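You operate a simulated robot arm through the tools that you are given. There is no shell and no other tool.

Carry out the task below with a simulated robot arm. There is one attempt and no reset: what you move stays moved.

TASK
Plug in the rack motor and try it till its lamp lights.
Fine: plug in, rack socket switch on, motor on; after, motor off, then rack socket switch off. Where these are worked on the way, their far stop is far enough and under half their travel is too little: rack socket switch.

Only the result counts: the job must be done as asked and must still hold three seconds after the hand-in. Knocking over, shifting, dropping, spilling or breaking anything else fails it.

THE ROBOT
A 6-joint arm with a two-finger parallel gripper, fixed in place. Base frame: the origin is on the floor under the middle of its stand, x ahead of it, y to its left, z up. Readings come in m, degrees, newtons and seconds.
With the tool pointing down near the work surface it reaches from about 0.2 to 0.62 m from the base axis. Its first joint turns from -66.0 to 66.0 degrees. Payload 2.7 kg.
Tool frame: the origin (TCP) lies between the finger pads and is the grasp point; the fingertips stand 0.023 m ahead of it; z points along the fingers, y is the line along which they close. The gripper opens to 0.094 m. The fingers are 0.038 m wide and 0.01 m thick; the gripper's body (0.054 by 0.096 m) begins 0.039 m behind the TCP.
Orientation is told as [roll, pitch, yaw] about the base's x, y, z axes, in that order, counted from this pose: with the fingers straight down and closing along the base's y, the tool's x points along the base's -x, its y along +y and its z along -z.

THE INTERFACE
- The arm moves only by the tool arm_command. Its argument "commands" is a list of rows, each an object (a shift or turn left out is 0, a gripper value left out holds the last) with "delta_pos": the shift along the tool's x, y, z in m, a list of three; "rotation": the turn, a rotation vector about the tool's x, y, z in degrees, a list of three; "gripper": the finger opening in m, from 0 to 0.094. In form: [{"delta_pos": [x, y, z], "rotation": [ax, ay, az], "gripper": gripper}, ...]. A call has 1 to 20 rows; each row is the pose to reach, as a shift and turn from the pose commanded when the call began, along the tool's axes at that moment. Rows are played at 5 a second. More than 0.05 m and 8.6 degrees between two rows, or a gripper value outside its range, and nothing of the call is played. Where a pose cannot be reached the arm comes as near as it can. A force on the tool above 40 N (or 10 N above the force at the start of the call, whichever is more), or a blocked arm, ends the call early, and 0.2 s more pass. Each finger travels about 0.045 m/s and halts on what it meets, pressing with about 41 N; the grip force reading is that of the motor and also rises with nothing between the fingers. The clock runs only during rows and for 0.2 s after the last one: add rows that repeat a pose to give the fingers time. It gives the time, the measured TCP pose, the force on the tool (base axes), the opening and the grip force at its end, in the units of the frame above (readings bear some noise), with the torque about the TCP (base axes, N m) and any sound that the robot's microphone picked up.
- Cameras (640 x 400 px; columns grow to the right, rows downward): "scene" is fixed at [0.0709, -0.4307, 1.4287]; the picture's right is [0.80, -0.60, 0.00], its down [-0.30, -0.39, -0.87] and it looks along [0.53, 0.69, -0.49] (base axes); focal length 262 px, centre (320, 200). "wrist" rides on the gripper at [0.087, 0.016, -0.074] in the tool frame; the picture's right is [-0.18, 0.98, 0.00], its down [-0.58, -0.11, -0.81] and it looks along [-0.79, -0.15, 0.59] (tool axes); focal length 243 px, centre (320, 200). There is no depth. A picture from a camera that has moved, and an enlarged one, comes with that camera's place and axes in the base frame and with its lens. The place of the scene camera against the robot may be out by one fixed shift of up to 0.025 m in any direction.
- capture(camera): a new picture of that camera. The clock stands still meanwhile.
- close_up(camera, box): a new picture of the part [left, top, right, bottom] of that camera's present view, enlarged. The clock stands still meanwhile.
- job_done(): hands the job in; it is judged then, once.

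Nothing tells you positions but the pictures and the camera data. Unless the task says otherwise, let go and move clear before handing in.

The tools are called after "Request:" as a command line: name --argument value ..., lists and objects as JSON in quotes. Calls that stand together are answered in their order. arm_command: Moves the arm, as the interface text tells. Its arguments: {"type":"object","properties":{"commands":{"type":"array","items":{"type":"object","properties":{"delta_pos":{"type":"array","items":{"type":"number"}},"rotation":{"type":"array","items":{"type":"number"}},"gripper":{"type":"number"}}}}},"required":["commands"]} The other tools are called the same way: capture (camera) takes a picture; close_up (camera, box) takes an enlarged picture of a part of a camera's view; job_done () hands the job in.

At the start:

```text
time_s: 0.0
position: [0.2997, -0.192, 1.2843]
tcp_rot: [0.0, 0.0, 0.0]
ft_force: [-0.1, -0.5, -0.2]
moment: [0.02, 0.0, -0.02]
opening: 0.0938
finger_force: 0.0
```

scene: 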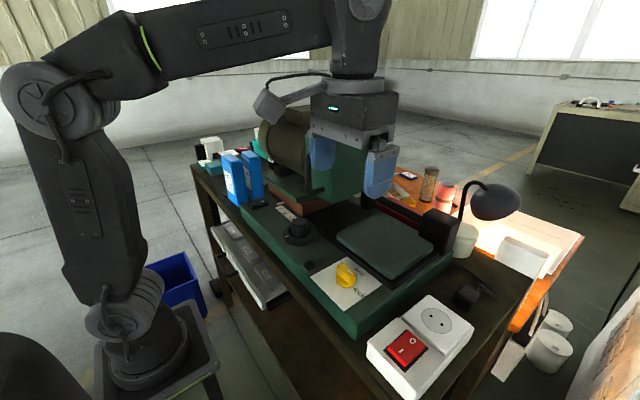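
wrist: 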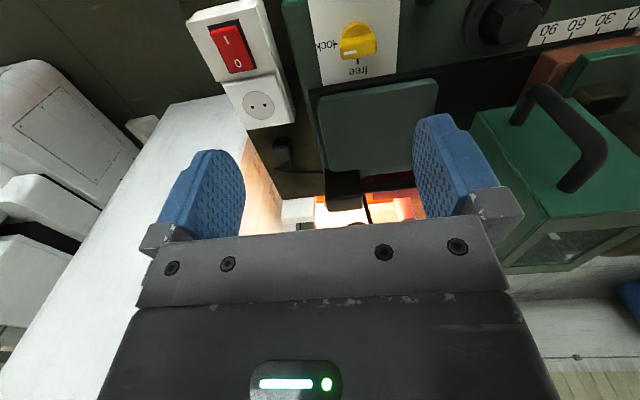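

I see a workbench with a machine, a yellow selector labelled lock/free, a black knob, a scale, a red rocker switch with a white socket, and a green box with a handle. I'll take closer pictures before moving anything.

Request:
close_up --camera "scene" --box '[340, 240, 540, 400]'

Request:
close_up --camera "scene" --box '[180, 80, 340, 260]'

Request:
close_up --camera "scene" --box '[320, 150, 520, 300]'

Request:
close_up --camera "wrist" --box '[160, 0, 480, 240]'

Request:
close_up --camera "scene" --box '[220, 180, 400, 320]'

```text
2.50 times, centred on (440, 320) of scene
camera zoom: at [0.0709, -0.4307, 1.4287], right [0.8, -0.6, 0.0], down [-0.3, -0.39, -0.87], along [0.53, 0.69, -0.49], focal length 654 px, centre (20, -100)
```

zoom: 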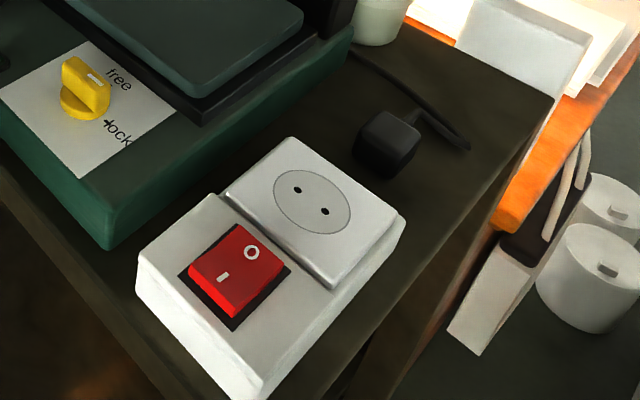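

```text
2.22 times, centred on (260, 170) of scene
camera zoom: at [0.0709, -0.4307, 1.4287], right [0.8, -0.6, 0.0], down [-0.3, -0.39, -0.87], along [0.53, 0.69, -0.49], focal length 581 px, centre (453, 267)
```

zoom: 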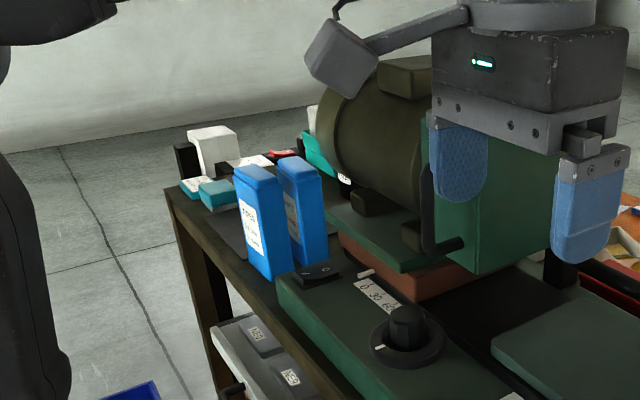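

```text
2.67 times, centred on (420, 225) of scene
camera zoom: at [0.0709, -0.4307, 1.4287], right [0.8, -0.6, 0.0], down [-0.3, -0.39, -0.87], along [0.53, 0.69, -0.49], focal length 698 px, centre (53, 133)
```

zoom: 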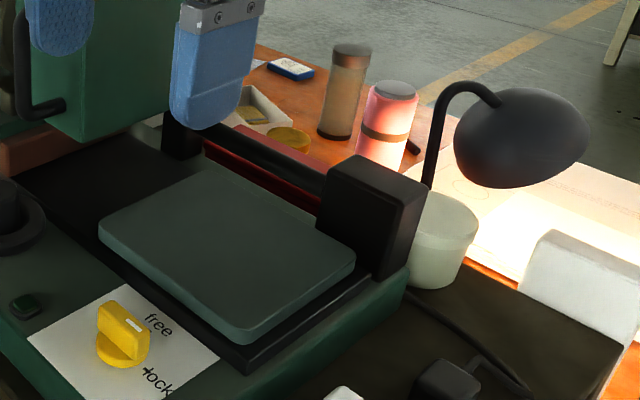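

```text
1.67 times, centred on (320, 120) of wrist
camera zoom: at [0.2126, -0.1767, 1.3576], right [0.18, 0.98, 0.0], down [0.58, -0.11, 0.81], along [0.79, -0.15, -0.59], focal length 404 px, centre (320, 333)
```

zoom: 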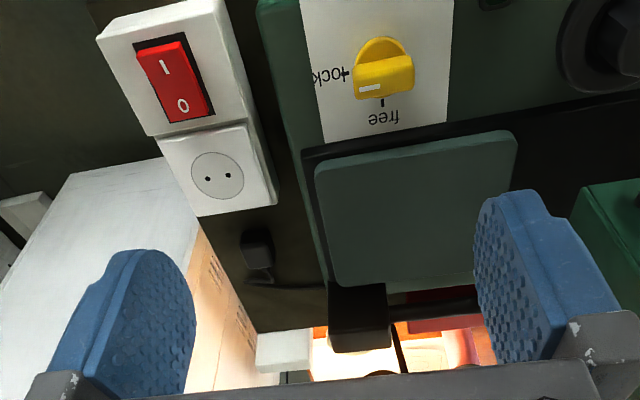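

```text
2.86 times, centred on (310, 250) of scene
camera zoom: at [0.0709, -0.4307, 1.4287], right [0.8, -0.6, 0.0], down [-0.3, -0.39, -0.87], along [0.53, 0.69, -0.49], focal length 748 px, centre (349, 57)
```

zoom: 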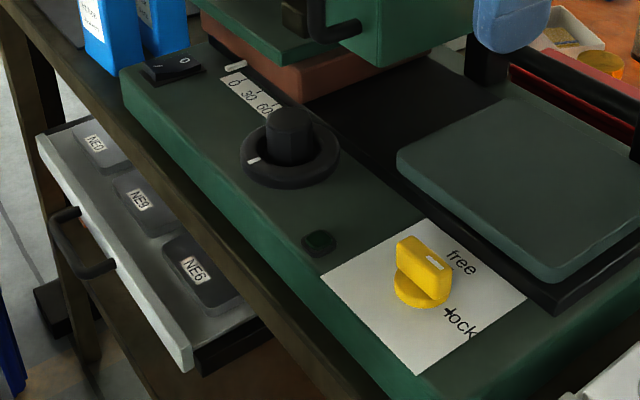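

The red socket switch, the white socket and the black plug lie in a row at about y ≈ -0.32, with x ≈ 0.33, 0.41 and 0.54. I'll move the wrist camera above them, tilted down, for a better look.

Request:
arm_command --commands '[{"delta_pos": [-0.02, -0.015, 0.0], "rotation": [0, 6, 0]}, {"delta_pos": [-0.04, -0.03, 0.0], "rotation": [0, 12, 0]}, {"delta_pos": [-0.065, -0.045, 0.0], "rotation": [0, 18, 0]}, {"delta_pos": [-0.09, -0.06, 0.0], "rotation": [0, 24, 0]}, {"delta_pos": [-0.11, -0.08, 0.0], "rotation": [0, 30, 0]}, {"delta_pos": [-0.11, -0.08, 0.0], "rotation": [0, 30, 0]}]'

Request:
capture --camera "wrist"

Request:
capture --camera "scene"

```text
time_s: 1.4
position: [0.3472, -0.2551, 1.1962]
tcp_rot: [0.0, 29.9, 0.1]
ft_force: [0.6, 0.2, 0.8]
moment: [0.01, 0.01, -0.01]
opening: 0.0937
finger_force: 0.0
out of reach, approached as far as the arm can: row 3, 4, 5, 6
```

```text
taken
camera wrist: at [0.3113, -0.2402, 1.3043], right [0.16, 0.98, -0.09], down [0.91, -0.11, 0.41], along [0.39, -0.15, -0.91], focal length 243 px, centre (320, 200)
```

wrist: 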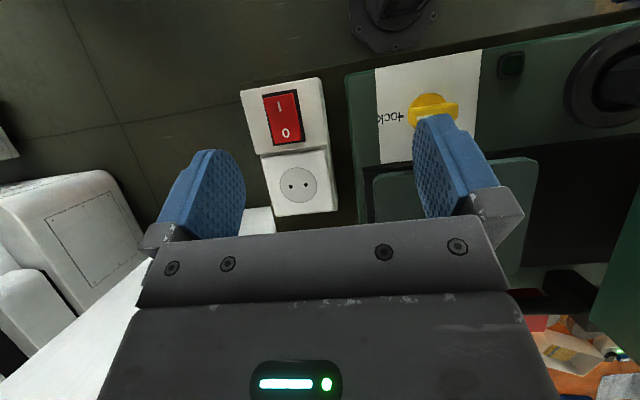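

```text
taken
```

scene: 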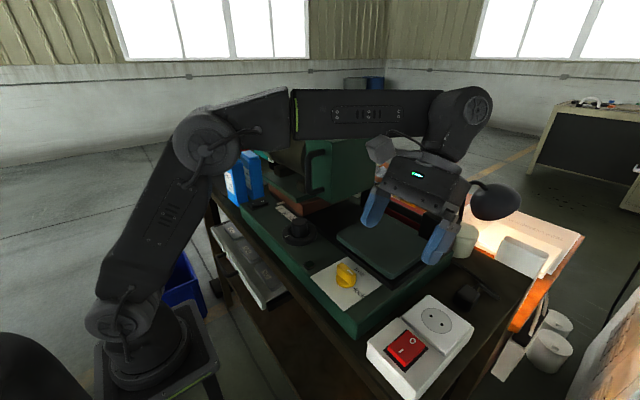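

The camera now looks steeply down on the switch and socket; the plug is hidden behind the gripper. I'll zoom in on the rocker state, socket holes and selector.

Request:
close_up --camera "wrist" --box '[220, 70, 360, 230]'

Request:
close_up --camera "scene" --box '[360, 280, 500, 400]'

Request:
close_up --camera "scene" --box '[425, 265, 525, 335]'

```text
2.50 times, centred on (290, 150) of wrist
camera zoom: at [0.3113, -0.2402, 1.3043], right [0.16, 0.98, -0.09], down [0.91, -0.11, 0.41], along [0.39, -0.15, -0.91], focal length 606 px, centre (395, 325)
```

zoom: 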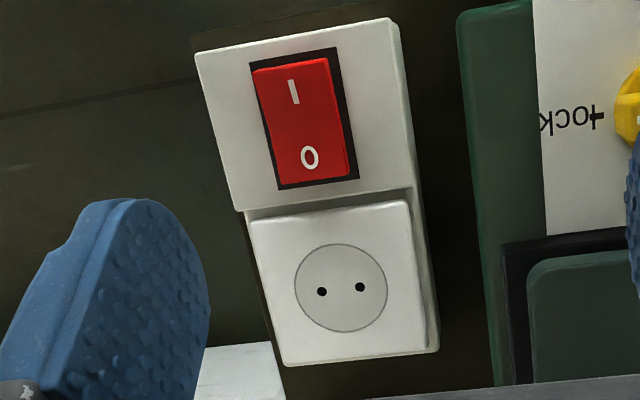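

```text
3.33 times, centred on (430, 340) of scene
camera zoom: at [0.0709, -0.4307, 1.4287], right [0.8, -0.6, 0.0], down [-0.3, -0.39, -0.87], along [0.53, 0.69, -0.49], focal length 872 px, centre (-47, -267)
```

zoom: 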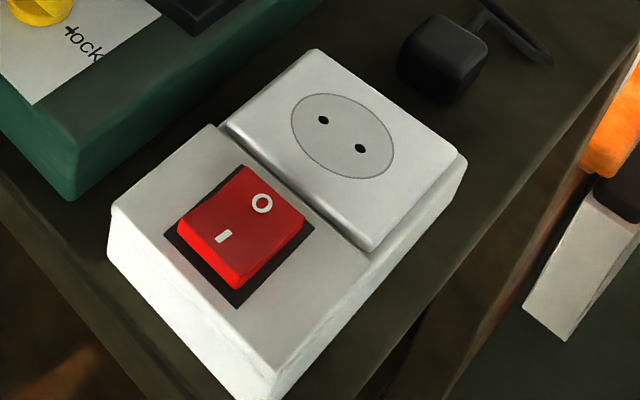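

```text
5.71 times, centred on (475, 300) of scene
camera zoom: at [0.0709, -0.4307, 1.4287], right [0.8, -0.6, 0.0], down [-0.3, -0.39, -0.87], along [0.53, 0.69, -0.49], focal length 1495 px, centre (-566, -371)
```

zoom: 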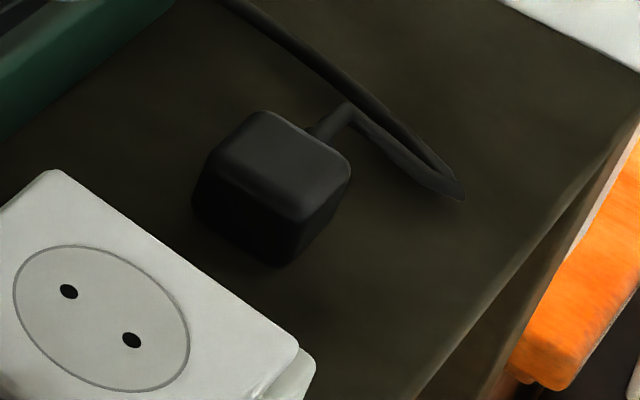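

The rocker's I end looks raised, so the switch is off. The socket face is near (0.417, -0.315, 1.00) with its two holes along y. Next I'll back off to get a clear view of the plug.

Request:
arm_command --commands '[{"delta_pos": [0.006, -0.008, 0.02], "rotation": [0, -7, 0]}, {"delta_pos": [0.012, -0.016, 0.042], "rotation": [0, -14, 0]}, {"delta_pos": [0.018, -0.025, 0.063], "rotation": [0, -20, 0]}, {"delta_pos": [0.018, -0.025, 0.063], "rotation": [0, -20, 0]}]'

Request:
capture --camera "wrist"

```text
time_s: 2.4
position: [0.3019, -0.2802, 1.1492]
tcp_rot: [-0.1, 9.9, 0.1]
ft_force: [0.4, 0.4, 0.5]
moment: [0.06, -0.02, -0.01]
opening: 0.0941
finger_force: 0.0
```

```text
taken
camera wrist: at [0.2297, -0.2643, 1.2372], right [0.18, 0.98, -0.03], down [0.71, -0.11, 0.69], along [0.68, -0.15, -0.72], focal length 243 px, centre (320, 200)
```

wrist: 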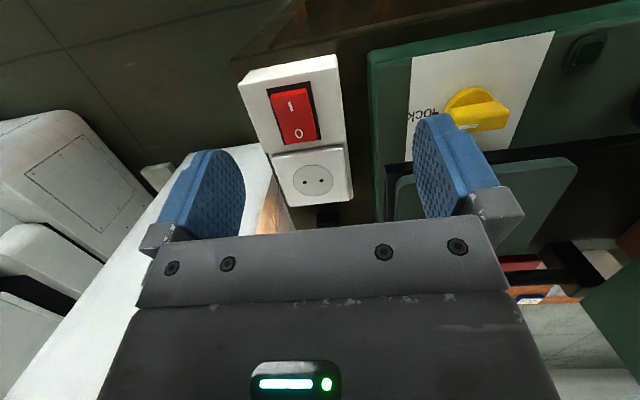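

The plug sits just behind the gripper's edge. I'll tilt the tool forward so the camera sees further out.

Request:
arm_command --commands '[{"delta_pos": [0, 0, 0], "rotation": [0, -8, 0]}, {"delta_pos": [0, 0, 0], "rotation": [0, -16, 0]}, {"delta_pos": [0, 0, 0], "rotation": [0, -24, 0]}, {"delta_pos": [0, 0, 0], "rotation": [0, -24, 0]}]'

Request:
close_up --camera "wrist" --box '[260, 110, 380, 190]'

Request:
capture --camera "wrist"

```text
time_s: 3.4
position: [0.3028, -0.2802, 1.1467]
tcp_rot: [0.1, -14.1, 0.1]
ft_force: [0.0, 0.2, 0.2]
moment: [-0.04, -0.01, 0.0]
opening: 0.0937
finger_force: 0.1
```

```text
5.00 times, centred on (320, 150) of wrist
camera zoom: at [0.2007, -0.2636, 1.1986], right [0.18, 0.98, 0.04], down [0.37, -0.11, 0.92], along [0.91, -0.15, -0.38], focal length 1213 px, centre (320, 450)
```

zoom: 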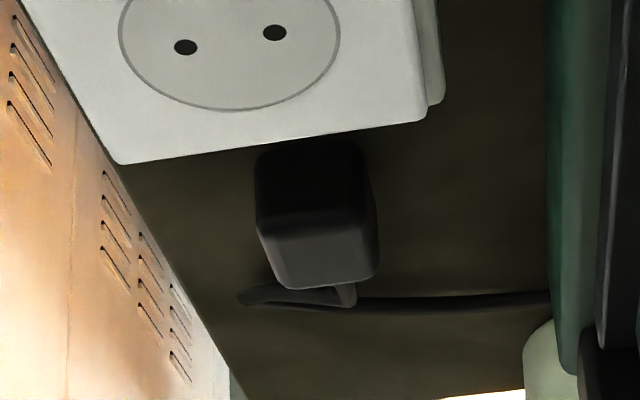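

```text
taken
camera wrist: at [0.2007, -0.2636, 1.1986], right [0.18, 0.98, 0.04], down [0.37, -0.11, 0.92], along [0.91, -0.15, -0.38], focal length 243 px, centre (320, 200)
```

wrist: 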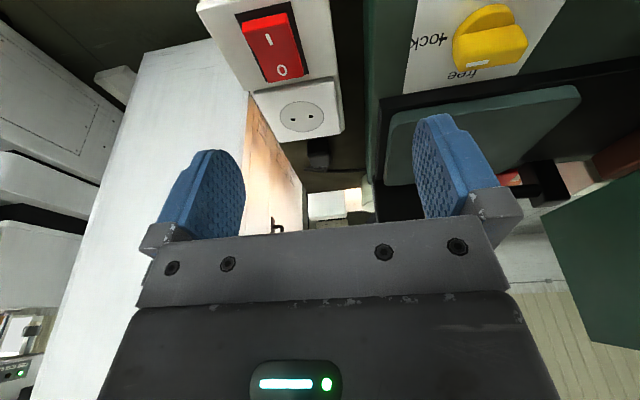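

The plug is a dark block standing just past the socket, with its cable leaving the far side. I'll move closer above it for a better look.

Request:
arm_command --commands '[{"delta_pos": [-0.04, -0.003, 0.01], "rotation": [0, 5, 0]}, {"delta_pos": [-0.08, -0.006, 0.02], "rotation": [0, 10, 0]}, {"delta_pos": [-0.1135, -0.01, 0.0283], "rotation": [0, 14, 0]}, {"delta_pos": [-0.1135, -0.01, 0.0283], "rotation": [0, 14, 0]}]'

Request:
capture --camera "wrist"

Request:
close_up --camera "wrist" --box '[260, 110, 380, 190]'

```text
time_s: 4.4
position: [0.4192, -0.2903, 1.1475]
tcp_rot: [-0.1, 0.0, 0.0]
ft_force: [0.4, -0.4, 0.3]
moment: [-0.01, 0.01, -0.03]
opening: 0.0941
finger_force: 0.0
```

```text
taken
camera wrist: at [0.3331, -0.2735, 1.2222], right [0.18, 0.98, 0.0], down [0.58, -0.11, 0.81], along [0.79, -0.15, -0.59], focal length 243 px, centre (320, 200)
```

wrist: 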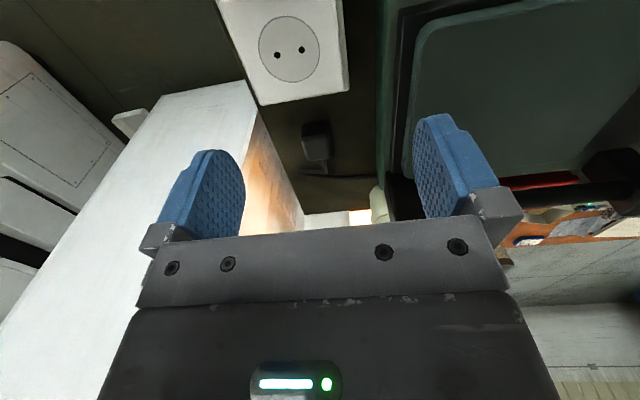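

```text
5.00 times, centred on (320, 150) of wrist
camera zoom: at [0.3331, -0.2735, 1.2222], right [0.18, 0.98, 0.0], down [0.58, -0.11, 0.81], along [0.79, -0.15, -0.59], focal length 1213 px, centre (320, 450)
```

zoom: 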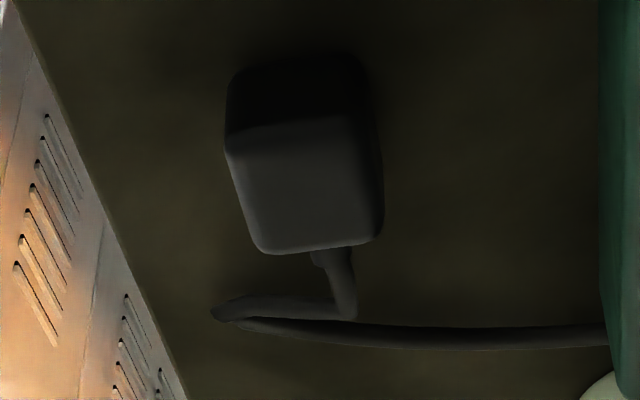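

The plug top is near (0.536, -0.314, 0.989), roughly axis-aligned and about 33 mm wide along y. Before touching it I'll check the motor's controls and lamp from where I am.

Request:
capture --camera "scene"

Request:
close_up --camera "scene" --box '[200, 140, 360, 260]'

Request:
close_up --camera "scene" --box '[290, 230, 390, 320]'

Request:
close_up --camera "scene" --box '[230, 180, 330, 250]'

```text
taken
```

scene: 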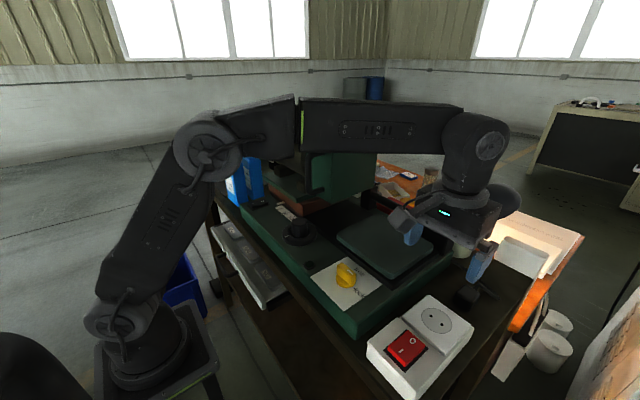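

```text
3.33 times, centred on (280, 200) of scene
camera zoom: at [0.0709, -0.4307, 1.4287], right [0.8, -0.6, 0.0], down [-0.3, -0.39, -0.87], along [0.53, 0.69, -0.49], focal length 872 px, centre (453, 200)
```

zoom: 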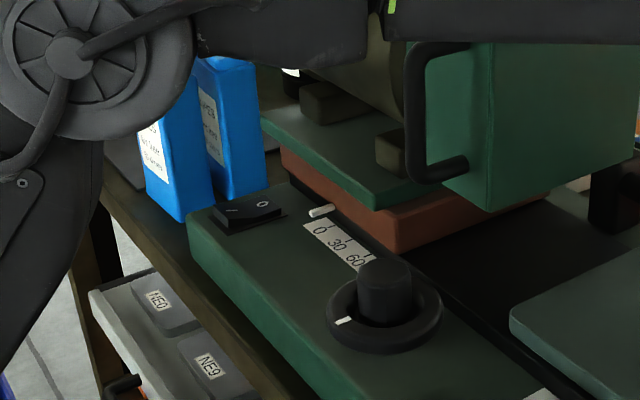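

```text
4.44 times, centred on (340, 275) of scene
camera zoom: at [0.0709, -0.4307, 1.4287], right [0.8, -0.6, 0.0], down [-0.3, -0.39, -0.87], along [0.53, 0.69, -0.49], focal length 1163 px, centre (231, -133)
```

zoom: 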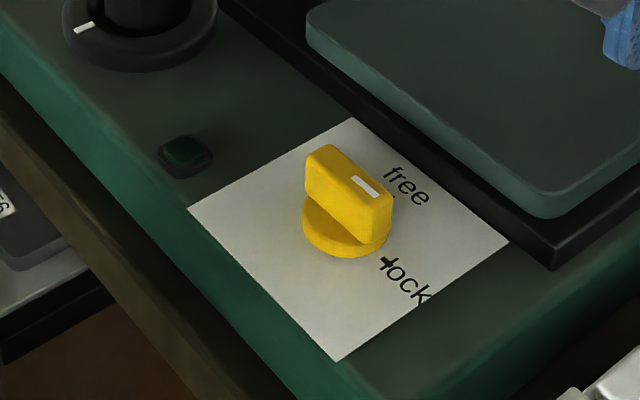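

```text
5.71 times, centred on (280, 215) of scene
camera zoom: at [0.0709, -0.4307, 1.4287], right [0.8, -0.6, 0.0], down [-0.3, -0.39, -0.87], along [0.53, 0.69, -0.49], focal length 1495 px, centre (549, 114)
```

zoom: 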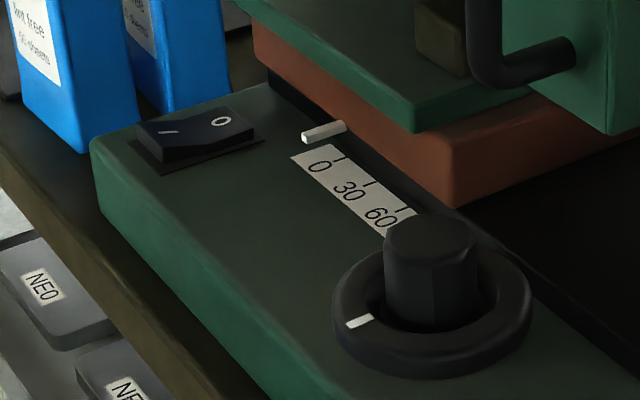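

The yellow selector points at "lock" and isn't in the listed steps, so I'll leave it alone. The motor's black rocker is near (0.31, 0.27) with its I end toward the base. Next I'll move above the plug with a narrower opening.

Request:
arm_command --commands '[{"delta_pos": [-0.04, -0.008, 0.015], "gripper": 0.07}, {"delta_pos": [-0.08, -0.016, 0.035], "gripper": 0.07}, {"delta_pos": [-0.117, -0.024, 0.0575], "gripper": 0.07}, {"delta_pos": [-0.117, -0.024, 0.0575], "gripper": 0.07}]'

Request:
capture --camera "wrist"

Request:
capture --camera "scene"

```text
time_s: 5.4
position: [0.5259, -0.3084, 1.084]
tcp_rot: [0.0, 0.0, 0.0]
ft_force: [0.6, 0.3, -0.2]
moment: [0.03, -0.04, -0.01]
opening: 0.07
finger_force: 0.0
out of reach, approached as far as the arm can: row 3, 4
```

```text
taken
camera wrist: at [0.4394, -0.2926, 1.1589], right [0.18, 0.98, 0.0], down [0.58, -0.11, 0.81], along [0.79, -0.15, -0.59], focal length 243 px, centre (320, 200)
```

wrist: 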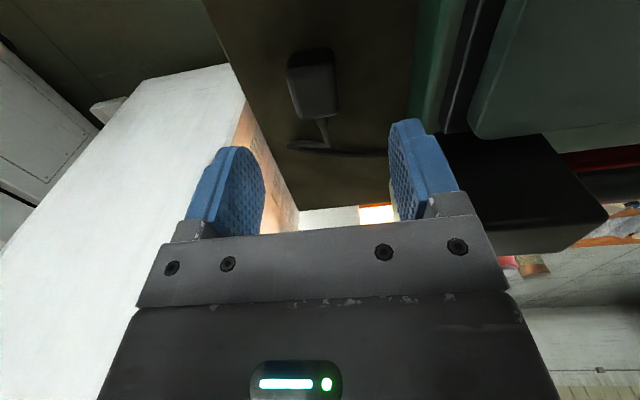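

```text
taken
```

scene: 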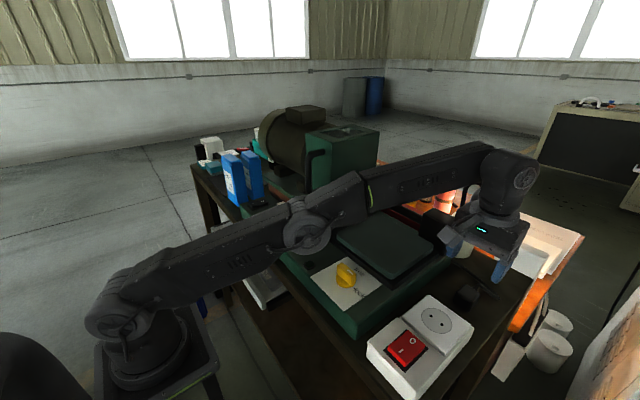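

The arm is nearly stretched out here, but it gains reach lower down. I'll zoom in to fix the plug's exact position and the table height.

Request:
close_up --camera "wrist" --box '[250, 20, 410, 160]'

Request:
close_up --camera "scene" --box '[440, 220, 540, 320]'

Request:
close_up --camera "scene" --box '[240, 180, 400, 310]'

```text
2.86 times, centred on (330, 90) of wrist
camera zoom: at [0.4394, -0.2926, 1.1589], right [0.18, 0.98, 0.0], down [0.58, -0.11, 0.81], along [0.79, -0.15, -0.59], focal length 693 px, centre (291, 514)
```

zoom: 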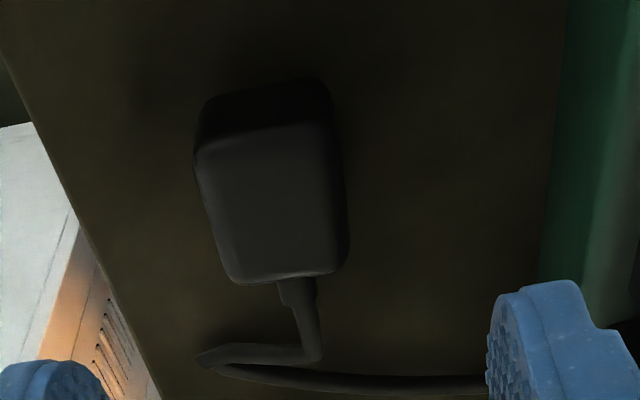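

```text
4.00 times, centred on (490, 270) of scene
camera zoom: at [0.0709, -0.4307, 1.4287], right [0.8, -0.6, 0.0], down [-0.3, -0.39, -0.87], along [0.53, 0.69, -0.49], focal length 1047 px, centre (-360, -80)
```

zoom: 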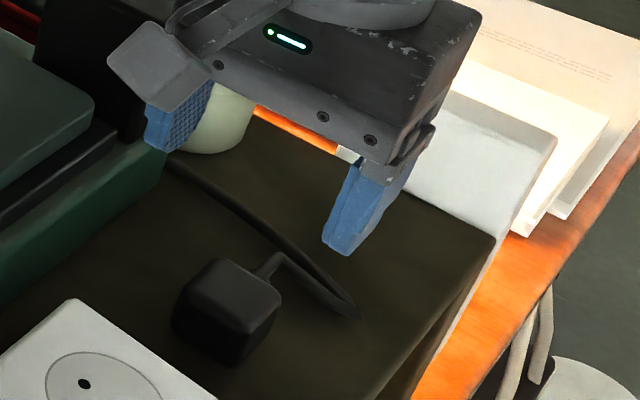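

```text
3.08 times, centred on (320, 245) of scene
camera zoom: at [0.0709, -0.4307, 1.4287], right [0.8, -0.6, 0.0], down [-0.3, -0.39, -0.87], along [0.53, 0.69, -0.49], focal length 805 px, centre (320, 62)
```

zoom: 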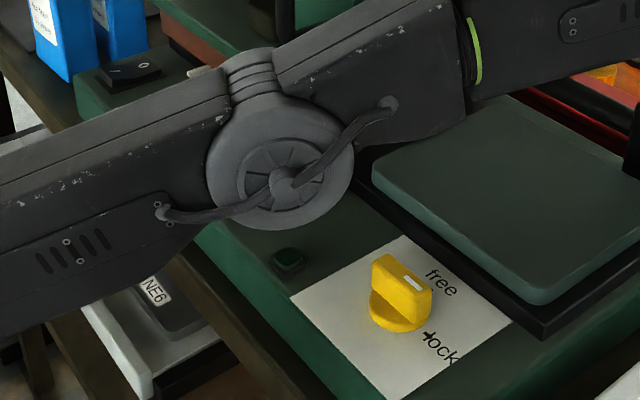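

The plug body spans about x 0.516–0.555 and y -0.330 to -0.298, with its top at 0.989 and its lower edge near 0.966. The elbow clears the yellow knob. I'll descend beside the plug.

Request:
arm_command --commands '[{"delta_pos": [0.0, -0.0056, 0.02]}, {"delta_pos": [0.0, -0.0056, 0.04]}, {"delta_pos": [-0.004, -0.0056, 0.055]}, {"delta_pos": [-0.006, -0.0056, 0.055]}]'

Request:
capture --camera "wrist"

Request:
capture --camera "scene"

```text
time_s: 6.4
position: [0.5335, -0.3137, 1.0289]
tcp_rot: [-0.1, 0.0, 0.1]
ft_force: [0.8, 0.3, -0.4]
moment: [-0.01, -0.01, 0.02]
opening: 0.0698
finger_force: 0.1
```

```text
taken
camera wrist: at [0.4462, -0.2976, 1.1033], right [0.18, 0.98, 0.0], down [0.58, -0.11, 0.81], along [0.79, -0.15, -0.59], focal length 243 px, centre (320, 200)
```

wrist: 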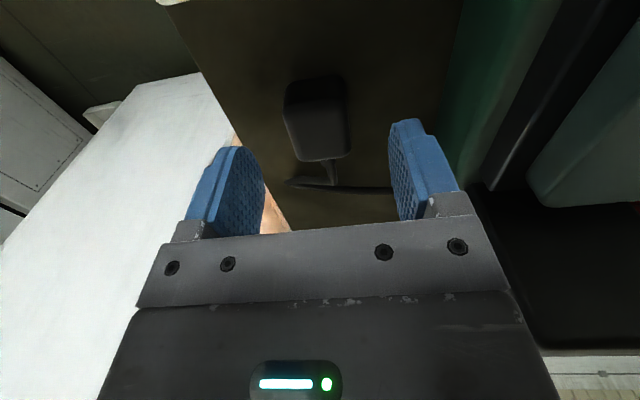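

```text
taken
```

scene: 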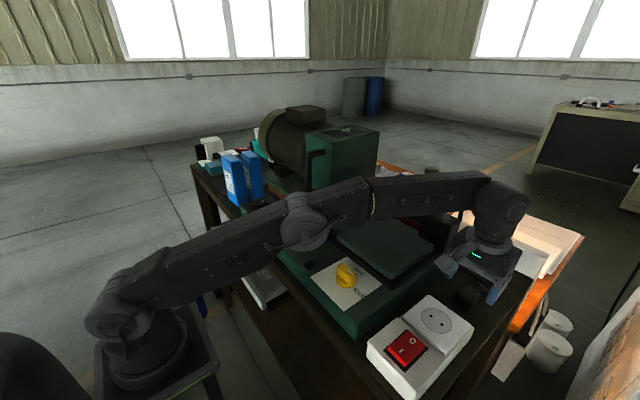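

The tool is centred above the plug at (0.5335, -0.3137). I'll lower the fingers around it.

Request:
arm_command --commands '[{"delta_pos": [0, 0, 0.012]}, {"delta_pos": [0, 0, 0.024]}, {"delta_pos": [0, 0, 0.033]}, {"delta_pos": [0, 0, 0.037]}, {"delta_pos": [0, 0, 0.037]}]'

Request:
capture --camera "wrist"

Request:
close_up --camera "scene" --box '[420, 230, 540, 330]'

```text
time_s: 7.6
position: [0.5305, -0.3137, 0.9916]
tcp_rot: [0.1, 0.1, 0.0]
ft_force: [0.1, -0.1, 0.0]
moment: [0.02, 0.01, -0.01]
opening: 0.0701
finger_force: 0.1
```

```text
taken
camera wrist: at [0.4453, -0.2975, 1.0662], right [0.18, 0.98, 0.0], down [0.58, -0.11, 0.81], along [0.79, -0.15, -0.59], focal length 243 px, centre (320, 200)
```

wrist: 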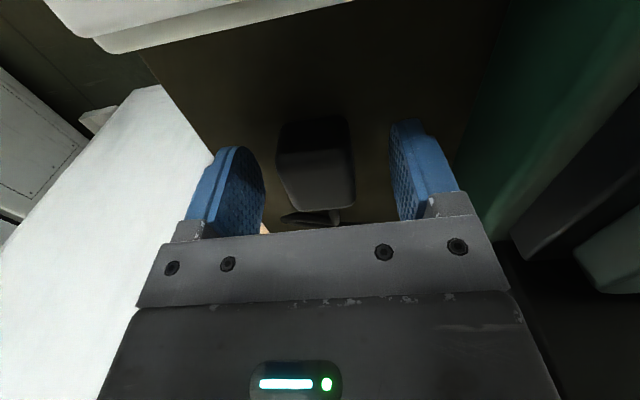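

```text
4.00 times, centred on (480, 280) of scene
camera zoom: at [0.0709, -0.4307, 1.4287], right [0.8, -0.6, 0.0], down [-0.3, -0.39, -0.87], along [0.53, 0.69, -0.49], focal length 1047 px, centre (-320, -120)
```

zoom: 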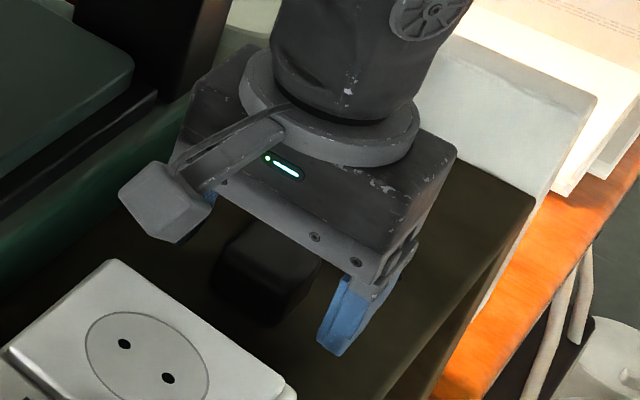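

The fingers straddle the plug without any contact force. I'll close on it now.

Request:
arm_command --commands '[{"gripper": 0.05}, {"gripper": 0.03}, {"gripper": 0.015}, {"gripper": 0.015}, {"gripper": 0.015}, {"gripper": 0.015}]'

Request:
capture --camera "wrist"

```text
time_s: 9.0
position: [0.5322, -0.313, 0.9908]
tcp_rot: [0.0, -0.1, 0.1]
ft_force: [-0.1, 0.4, 0.2]
moment: [0.0, 0.04, -0.01]
opening: 0.0355
finger_force: 41.2
```

```text
taken
camera wrist: at [0.4453, -0.2975, 1.0663], right [0.18, 0.98, 0.0], down [0.58, -0.11, 0.81], along [0.79, -0.15, -0.59], focal length 243 px, centre (320, 200)
```

wrist: 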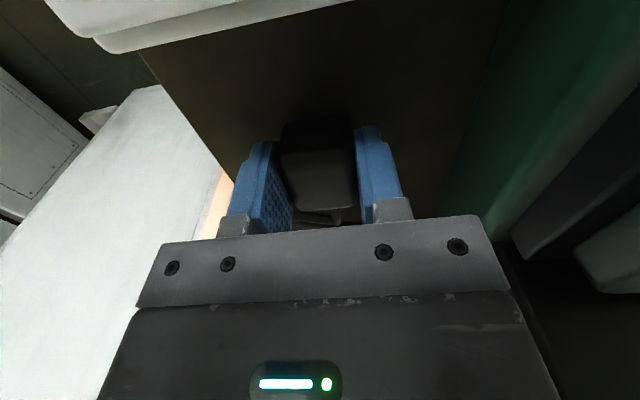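

The plug is held at a 35.5 mm opening with 41 N. I'll lift it straight up and check its underside from the scene camera.

Request:
arm_command --commands '[{"delta_pos": [0.0, 0, -0.02]}, {"delta_pos": [0.005, 0, -0.04]}, {"delta_pos": [0.01, 0, -0.06]}, {"delta_pos": [0.015, 0, -0.08]}, {"delta_pos": [0.015, 0, -0.08]}]'

Request:
capture --camera "wrist"

Request:
close_up --camera "scene" --box '[420, 210, 540, 310]'

```text
time_s: 10.2
position: [0.5174, -0.314, 1.074]
tcp_rot: [0.0, 0.0, 0.0]
ft_force: [0.3, 0.4, -1.3]
moment: [-0.02, 0.01, -0.01]
opening: 0.0354
finger_force: 41.0
```

```text
taken
camera wrist: at [0.4313, -0.2974, 1.1477], right [0.18, 0.98, 0.0], down [0.58, -0.11, 0.81], along [0.79, -0.15, -0.59], focal length 243 px, centre (320, 200)
```

wrist: 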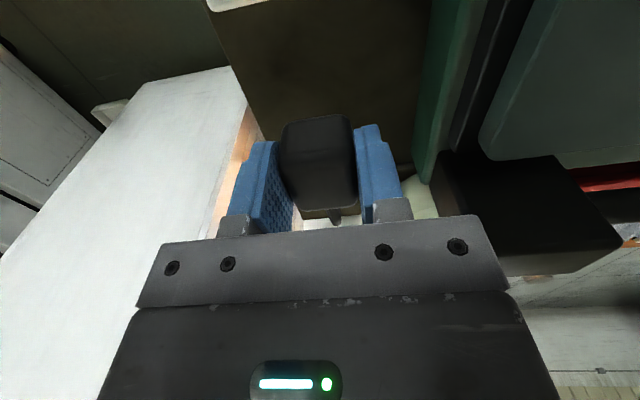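

```text
4.00 times, centred on (480, 260) of scene
camera zoom: at [0.0709, -0.4307, 1.4287], right [0.8, -0.6, 0.0], down [-0.3, -0.39, -0.87], along [0.53, 0.69, -0.49], focal length 1047 px, centre (-320, -40)
```

zoom: 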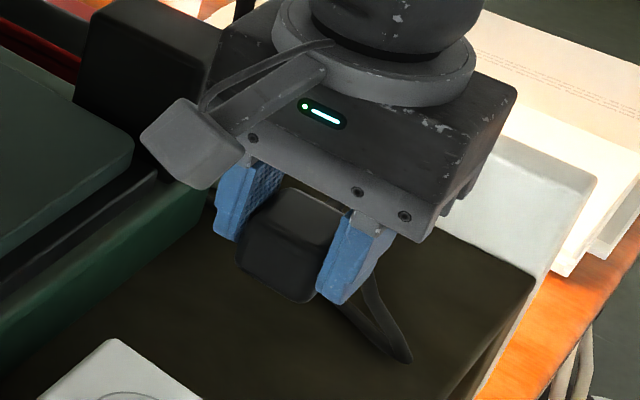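

The plug came up cleanly. I'll zoom in to see whether pins show under or beside the body.

Request:
close_up --camera "wrist" --box '[230, 90, 410, 240]'

Request:
close_up --camera "scene" --box '[465, 245, 525, 295]'

```text
2.67 times, centred on (320, 165) of wrist
camera zoom: at [0.4313, -0.2974, 1.1477], right [0.18, 0.98, 0.0], down [0.58, -0.11, 0.81], along [0.79, -0.15, -0.59], focal length 647 px, centre (320, 293)
```

zoom: 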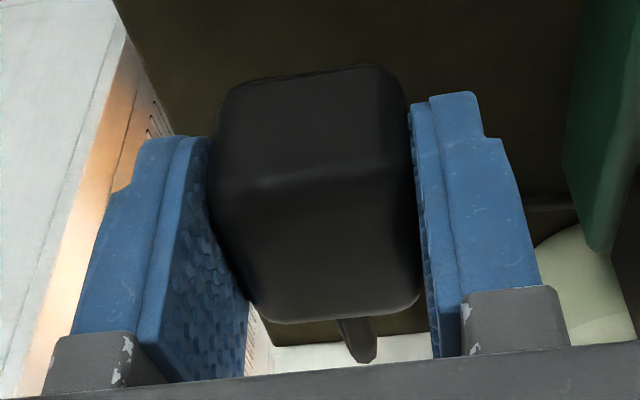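

```text
8.00 times, centred on (495, 270) of scene
camera zoom: at [0.0709, -0.4307, 1.4287], right [0.8, -0.6, 0.0], down [-0.3, -0.39, -0.87], along [0.53, 0.69, -0.49], focal length 2093 px, centre (-1080, -360)
```

zoom: 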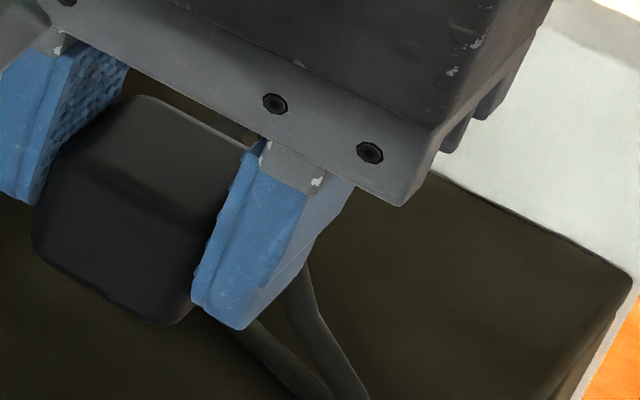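

No pins show on the near or side faces, so they should be underneath. I'll pull back and tilt the tool so the scene camera can see the plug's underside.

Request:
arm_command --commands '[{"delta_pos": [0.02, 0, -0.02]}, {"delta_pos": [0.045, 0, -0.04], "rotation": [0, 6, 0]}, {"delta_pos": [0.07, 0, -0.06], "rotation": [0, 12, 0]}, {"delta_pos": [0.095, 0, -0.08], "rotation": [0, 18, 0]}, {"delta_pos": [0.12, 0, -0.09], "rotation": [0, 24, 0]}, {"delta_pos": [0.14, 0, -0.09], "rotation": [0, 30, 0]}, {"delta_pos": [0.14, 0, -0.09], "rotation": [0, 30, 0]}]'

Request:
capture --camera "scene"

Request:
capture --camera "wrist"

```text
time_s: 11.8
position: [0.3734, -0.3129, 1.1603]
tcp_rot: [-0.1, 29.9, 0.0]
ft_force: [-0.3, -0.3, -0.3]
moment: [0.02, 0.02, 0.0]
opening: 0.035
finger_force: 41.3
out of reach, approached as far as the arm can: row 6, 7
```

```text
taken
```

scene: 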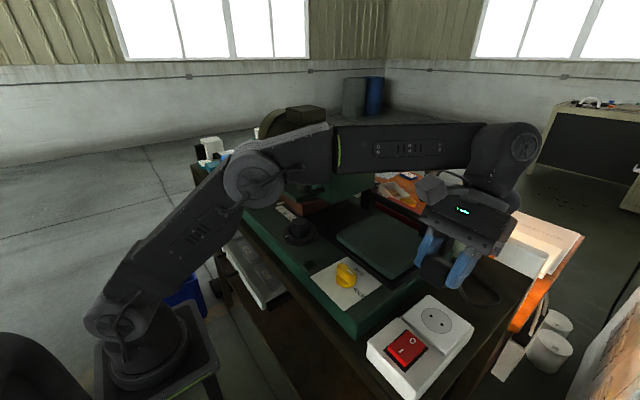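

```text
taken
camera wrist: at [0.3369, -0.2962, 1.2676], right [0.16, 0.98, -0.09], down [0.91, -0.11, 0.41], along [0.39, -0.15, -0.91], focal length 243 px, centre (320, 200)
```

wrist: 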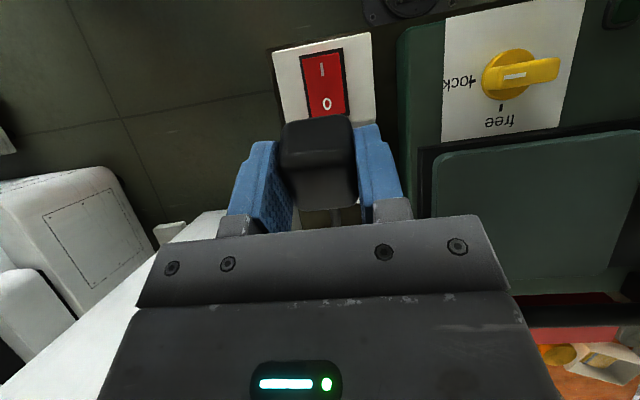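

The selector clearly points to "lock", and I'll leave it so. I'll zoom the scene camera on the tilted plug.

Request:
close_up --camera "scene" --box '[405, 225, 505, 305]'

Request:
close_up --camera "wrist" --box '[230, 90, 410, 240]'

```text
5.00 times, centred on (455, 265) of scene
camera zoom: at [0.0709, -0.4307, 1.4287], right [0.8, -0.6, 0.0], down [-0.3, -0.39, -0.87], along [0.53, 0.69, -0.49], focal length 1308 px, centre (-355, -125)
```

zoom: 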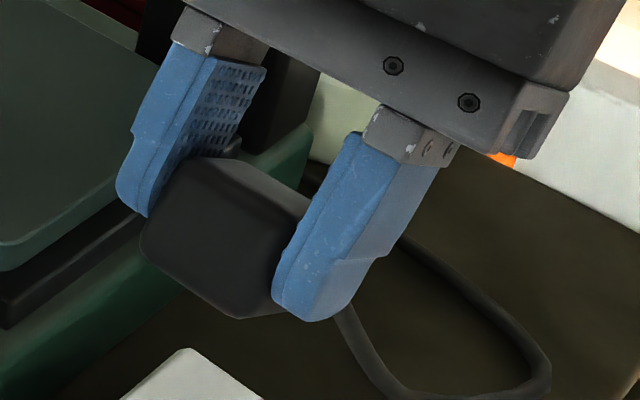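

```text
2.67 times, centred on (320, 165) of wrist
camera zoom: at [0.3369, -0.2962, 1.2676], right [0.16, 0.98, -0.09], down [0.91, -0.11, 0.41], along [0.39, -0.15, -0.91], focal length 647 px, centre (320, 293)
```

zoom: 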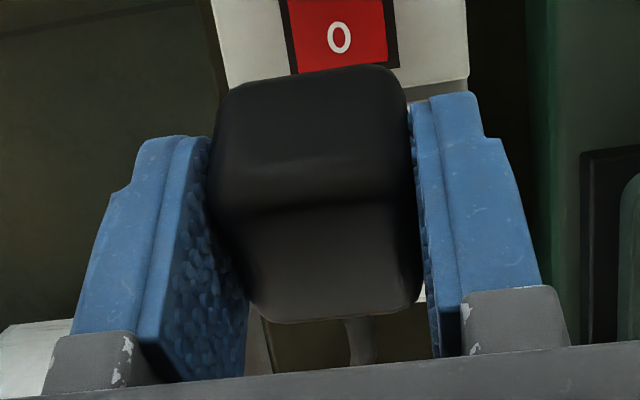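

No pins can be made out against the dark table. I'll raise and tilt the plug a bit more, watching the cable pull, to see the underside before inserting.

Request:
arm_command --commands '[{"delta_pos": [0.02, 0.013, -0.003], "rotation": [0, 3, 0]}, {"delta_pos": [0.04, 0.026, -0.006], "rotation": [0, 7, 0]}, {"delta_pos": [0.06, 0.04, -0.009], "rotation": [0, 11, 0]}, {"delta_pos": [0.08, 0.053, -0.012], "rotation": [0, 15, 0]}, {"delta_pos": [0.08, 0.053, -0.012], "rotation": [0, 15, 0]}]'

Request:
capture --camera "scene"

```text
time_s: 13.0
position: [0.2842, -0.2587, 1.1704]
tcp_rot: [-0.1, 44.9, 0.0]
ft_force: [0.1, 0.5, -0.1]
moment: [0.0, 0.0, 0.01]
opening: 0.0352
finger_force: 41.1
out of reach, approached as far as the arm can: row 1, 2, 3, 4, 5
```

```text
taken
```

scene: 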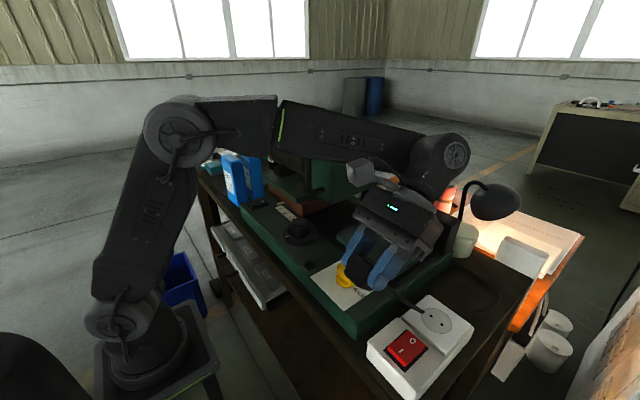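

Request:
close_up --camera "scene" --box '[320, 225, 420, 305]'

Request:
close_up --camera "scene" --box '[380, 260, 520, 350]'

```text
5.00 times, centred on (370, 265) of scene
camera zoom: at [0.0709, -0.4307, 1.4287], right [0.8, -0.6, 0.0], down [-0.3, -0.39, -0.87], along [0.53, 0.69, -0.49], focal length 1308 px, centre (70, -125)
```

zoom: 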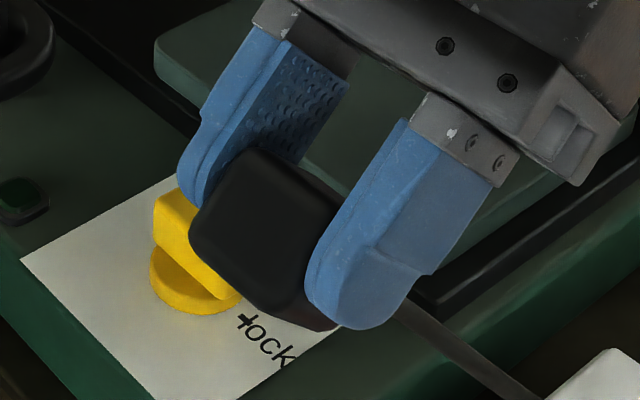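

```text
4.44 times, centred on (450, 305) of scene
camera zoom: at [0.0709, -0.4307, 1.4287], right [0.8, -0.6, 0.0], down [-0.3, -0.39, -0.87], along [0.53, 0.69, -0.49], focal length 1163 px, centre (-258, -267)
```

zoom: 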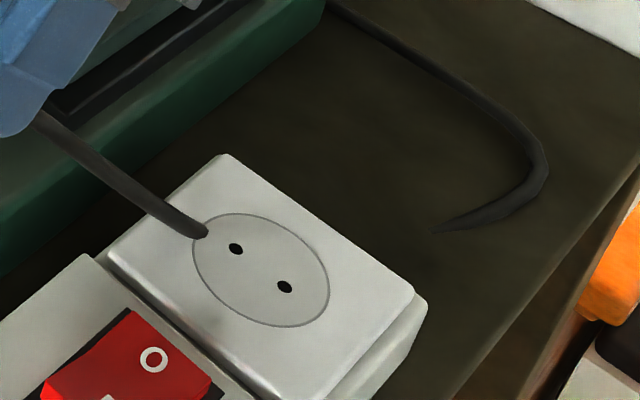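

The underside is nearly edge-on and shows no long pins. I'll look at the lower edge at higher zoom.

Request:
close_up --camera "scene" --box '[350, 255, 400, 295]'

Request:
close_up --camera "wrist" --box '[230, 90, 410, 240]'

```text
10.00 times, centred on (375, 275) of scene
camera zoom: at [0.0709, -0.4307, 1.4287], right [0.8, -0.6, 0.0], down [-0.3, -0.39, -0.87], along [0.53, 0.69, -0.49], focal length 2616 px, centre (-230, -550)
```

zoom: 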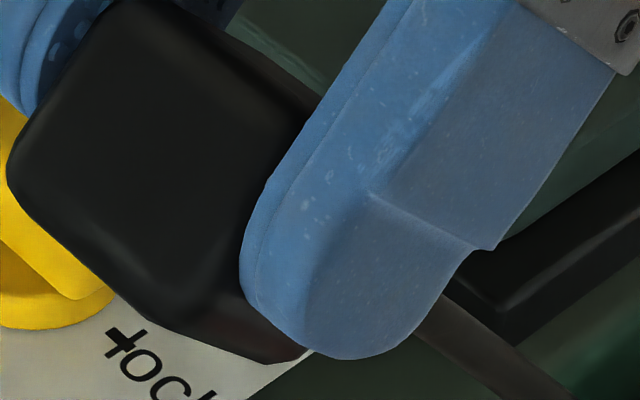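

```text
2.67 times, centred on (320, 165) of wrist
camera zoom: at [0.2757, -0.2423, 1.2841], right [0.13, 0.98, -0.13], down [0.98, -0.11, 0.16], along [0.14, -0.15, -0.98], focal length 647 px, centre (320, 293)
```

zoom: 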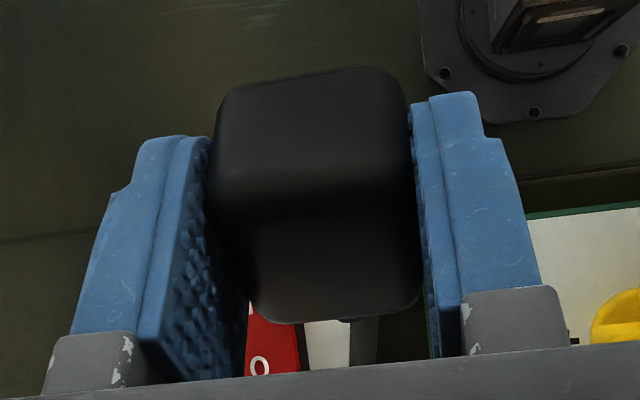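

I'll tilt further to get the underside fully in view, since that determines how it goes in.

Request:
arm_command --commands '[{"delta_pos": [0.016, 0.012, 0.005], "rotation": [0, 5, 0]}, {"delta_pos": [0.032, 0.025, 0.01], "rotation": [0, 10, 0]}, {"delta_pos": [0.048, 0.038, 0.015], "rotation": [0, 15, 0]}, {"delta_pos": [0.064, 0.05, 0.021], "rotation": [0, 20, 0]}, {"delta_pos": [0.064, 0.05, 0.021], "rotation": [0, 20, 0]}]'

Request:
capture --camera "scene"

```text
time_s: 14.2
position: [0.1922, -0.2296, 1.136]
tcp_rot: [-0.1, 64.8, 0.0]
ft_force: [-0.5, 0.5, -1.1]
moment: [0.04, 0.0, 0.0]
opening: 0.0352
finger_force: 41.1
out of reach, approached as far as the arm can: row 1, 2, 3, 4, 5
```

```text
taken
```

scene: 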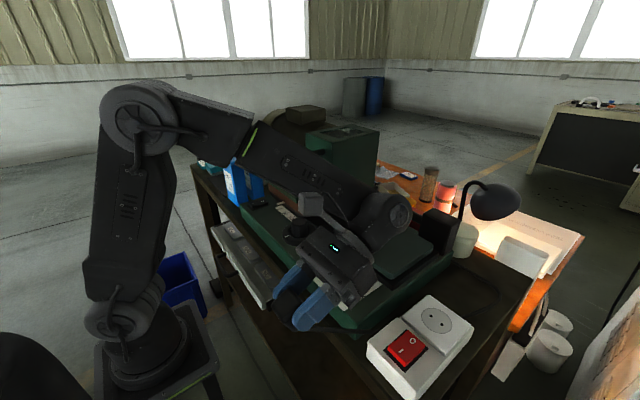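

Request:
close_up --camera "scene" --box '[250, 240, 390, 340]'

Request:
close_up --camera "scene" --box '[265, 265, 325, 310]'

```text
4.00 times, centred on (320, 290) of scene
camera zoom: at [0.0709, -0.4307, 1.4287], right [0.8, -0.6, 0.0], down [-0.3, -0.39, -0.87], along [0.53, 0.69, -0.49], focal length 1047 px, centre (320, -160)
```

zoom: 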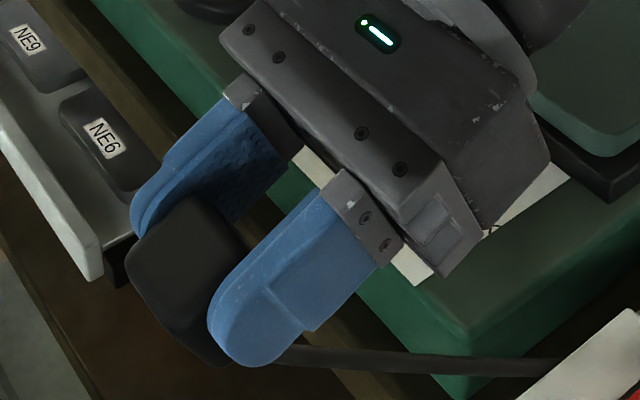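

```text
8.89 times, centred on (295, 288) of scene
camera zoom: at [0.0709, -0.4307, 1.4287], right [0.8, -0.6, 0.0], down [-0.3, -0.39, -0.87], along [0.53, 0.69, -0.49], focal length 2326 px, centre (542, -578)
```

zoom: 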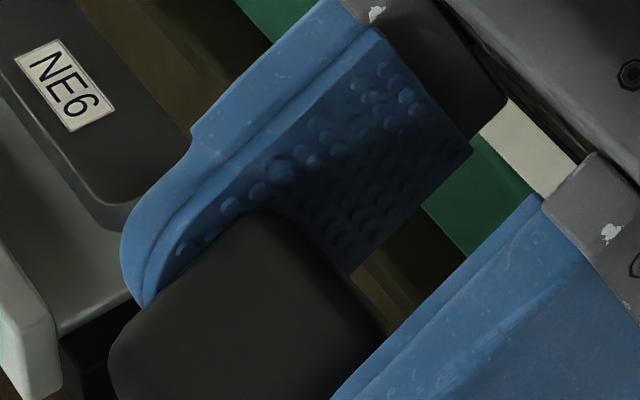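

The underside looks plain, with no pins sticking out on any visible face, and the plug lay this side down with its cable at the side. It goes in bottom-down. I'll level the tool and come above the socket, staying high.

Request:
arm_command --commands '[{"delta_pos": [0.0186, -0.01, -0.0309], "rotation": [0, -6, 0]}, {"delta_pos": [0.0239, -0.02, -0.0665], "rotation": [0, -13, 0]}, {"delta_pos": [0.0112, -0.03, -0.0937], "rotation": [0, -21, 0]}, {"delta_pos": [-0.0016, -0.04, -0.1208], "rotation": [0, -29, 0]}, {"delta_pos": [-0.0189, -0.055, -0.1459], "rotation": [0, -37, 0]}, {"delta_pos": [-0.0341, -0.065, -0.1663], "rotation": [0, -45, 0]}, {"delta_pos": [-0.0516, -0.075, -0.1802], "rotation": [0, -53, 0]}, {"delta_pos": [-0.0716, -0.086, -0.1874], "rotation": [0, -60, 0]}, {"delta_pos": [-0.0886, -0.086, -0.1882], "rotation": [0, -65, 0]}, {"delta_pos": [-0.0886, -0.086, -0.1882], "rotation": [0, -65, 0]}]'

Request:
capture --camera "wrist"

Request:
capture --camera "scene"

```text
time_s: 16.4
position: [0.4015, -0.3119, 1.1341]
tcp_rot: [0.0, -0.2, 0.1]
ft_force: [-0.4, 0.2, -1.5]
moment: [0.01, -0.01, -0.01]
opening: 0.0353
finger_force: 40.8
out of reach, approached as far as the arm can: row 1, 2
```

```text
taken
camera wrist: at [0.3145, -0.2958, 1.2087], right [0.18, 0.98, 0.0], down [0.58, -0.11, 0.81], along [0.79, -0.15, -0.59], focal length 243 px, centre (320, 200)
```

wrist: 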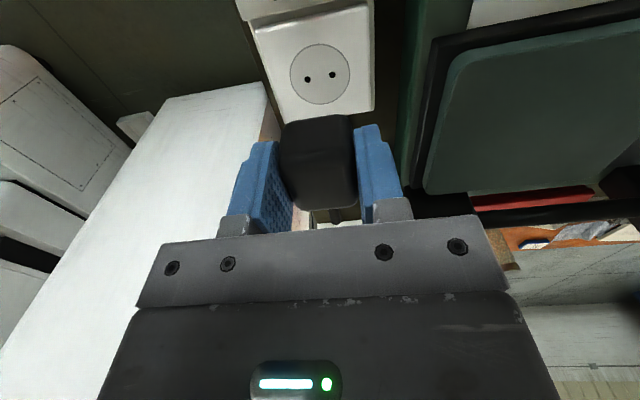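

```text
taken
```

scene: 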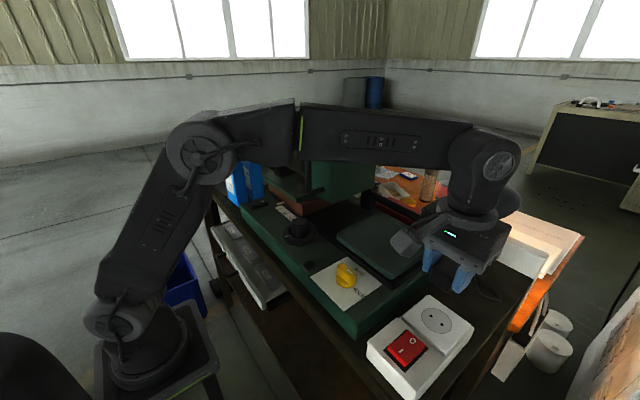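

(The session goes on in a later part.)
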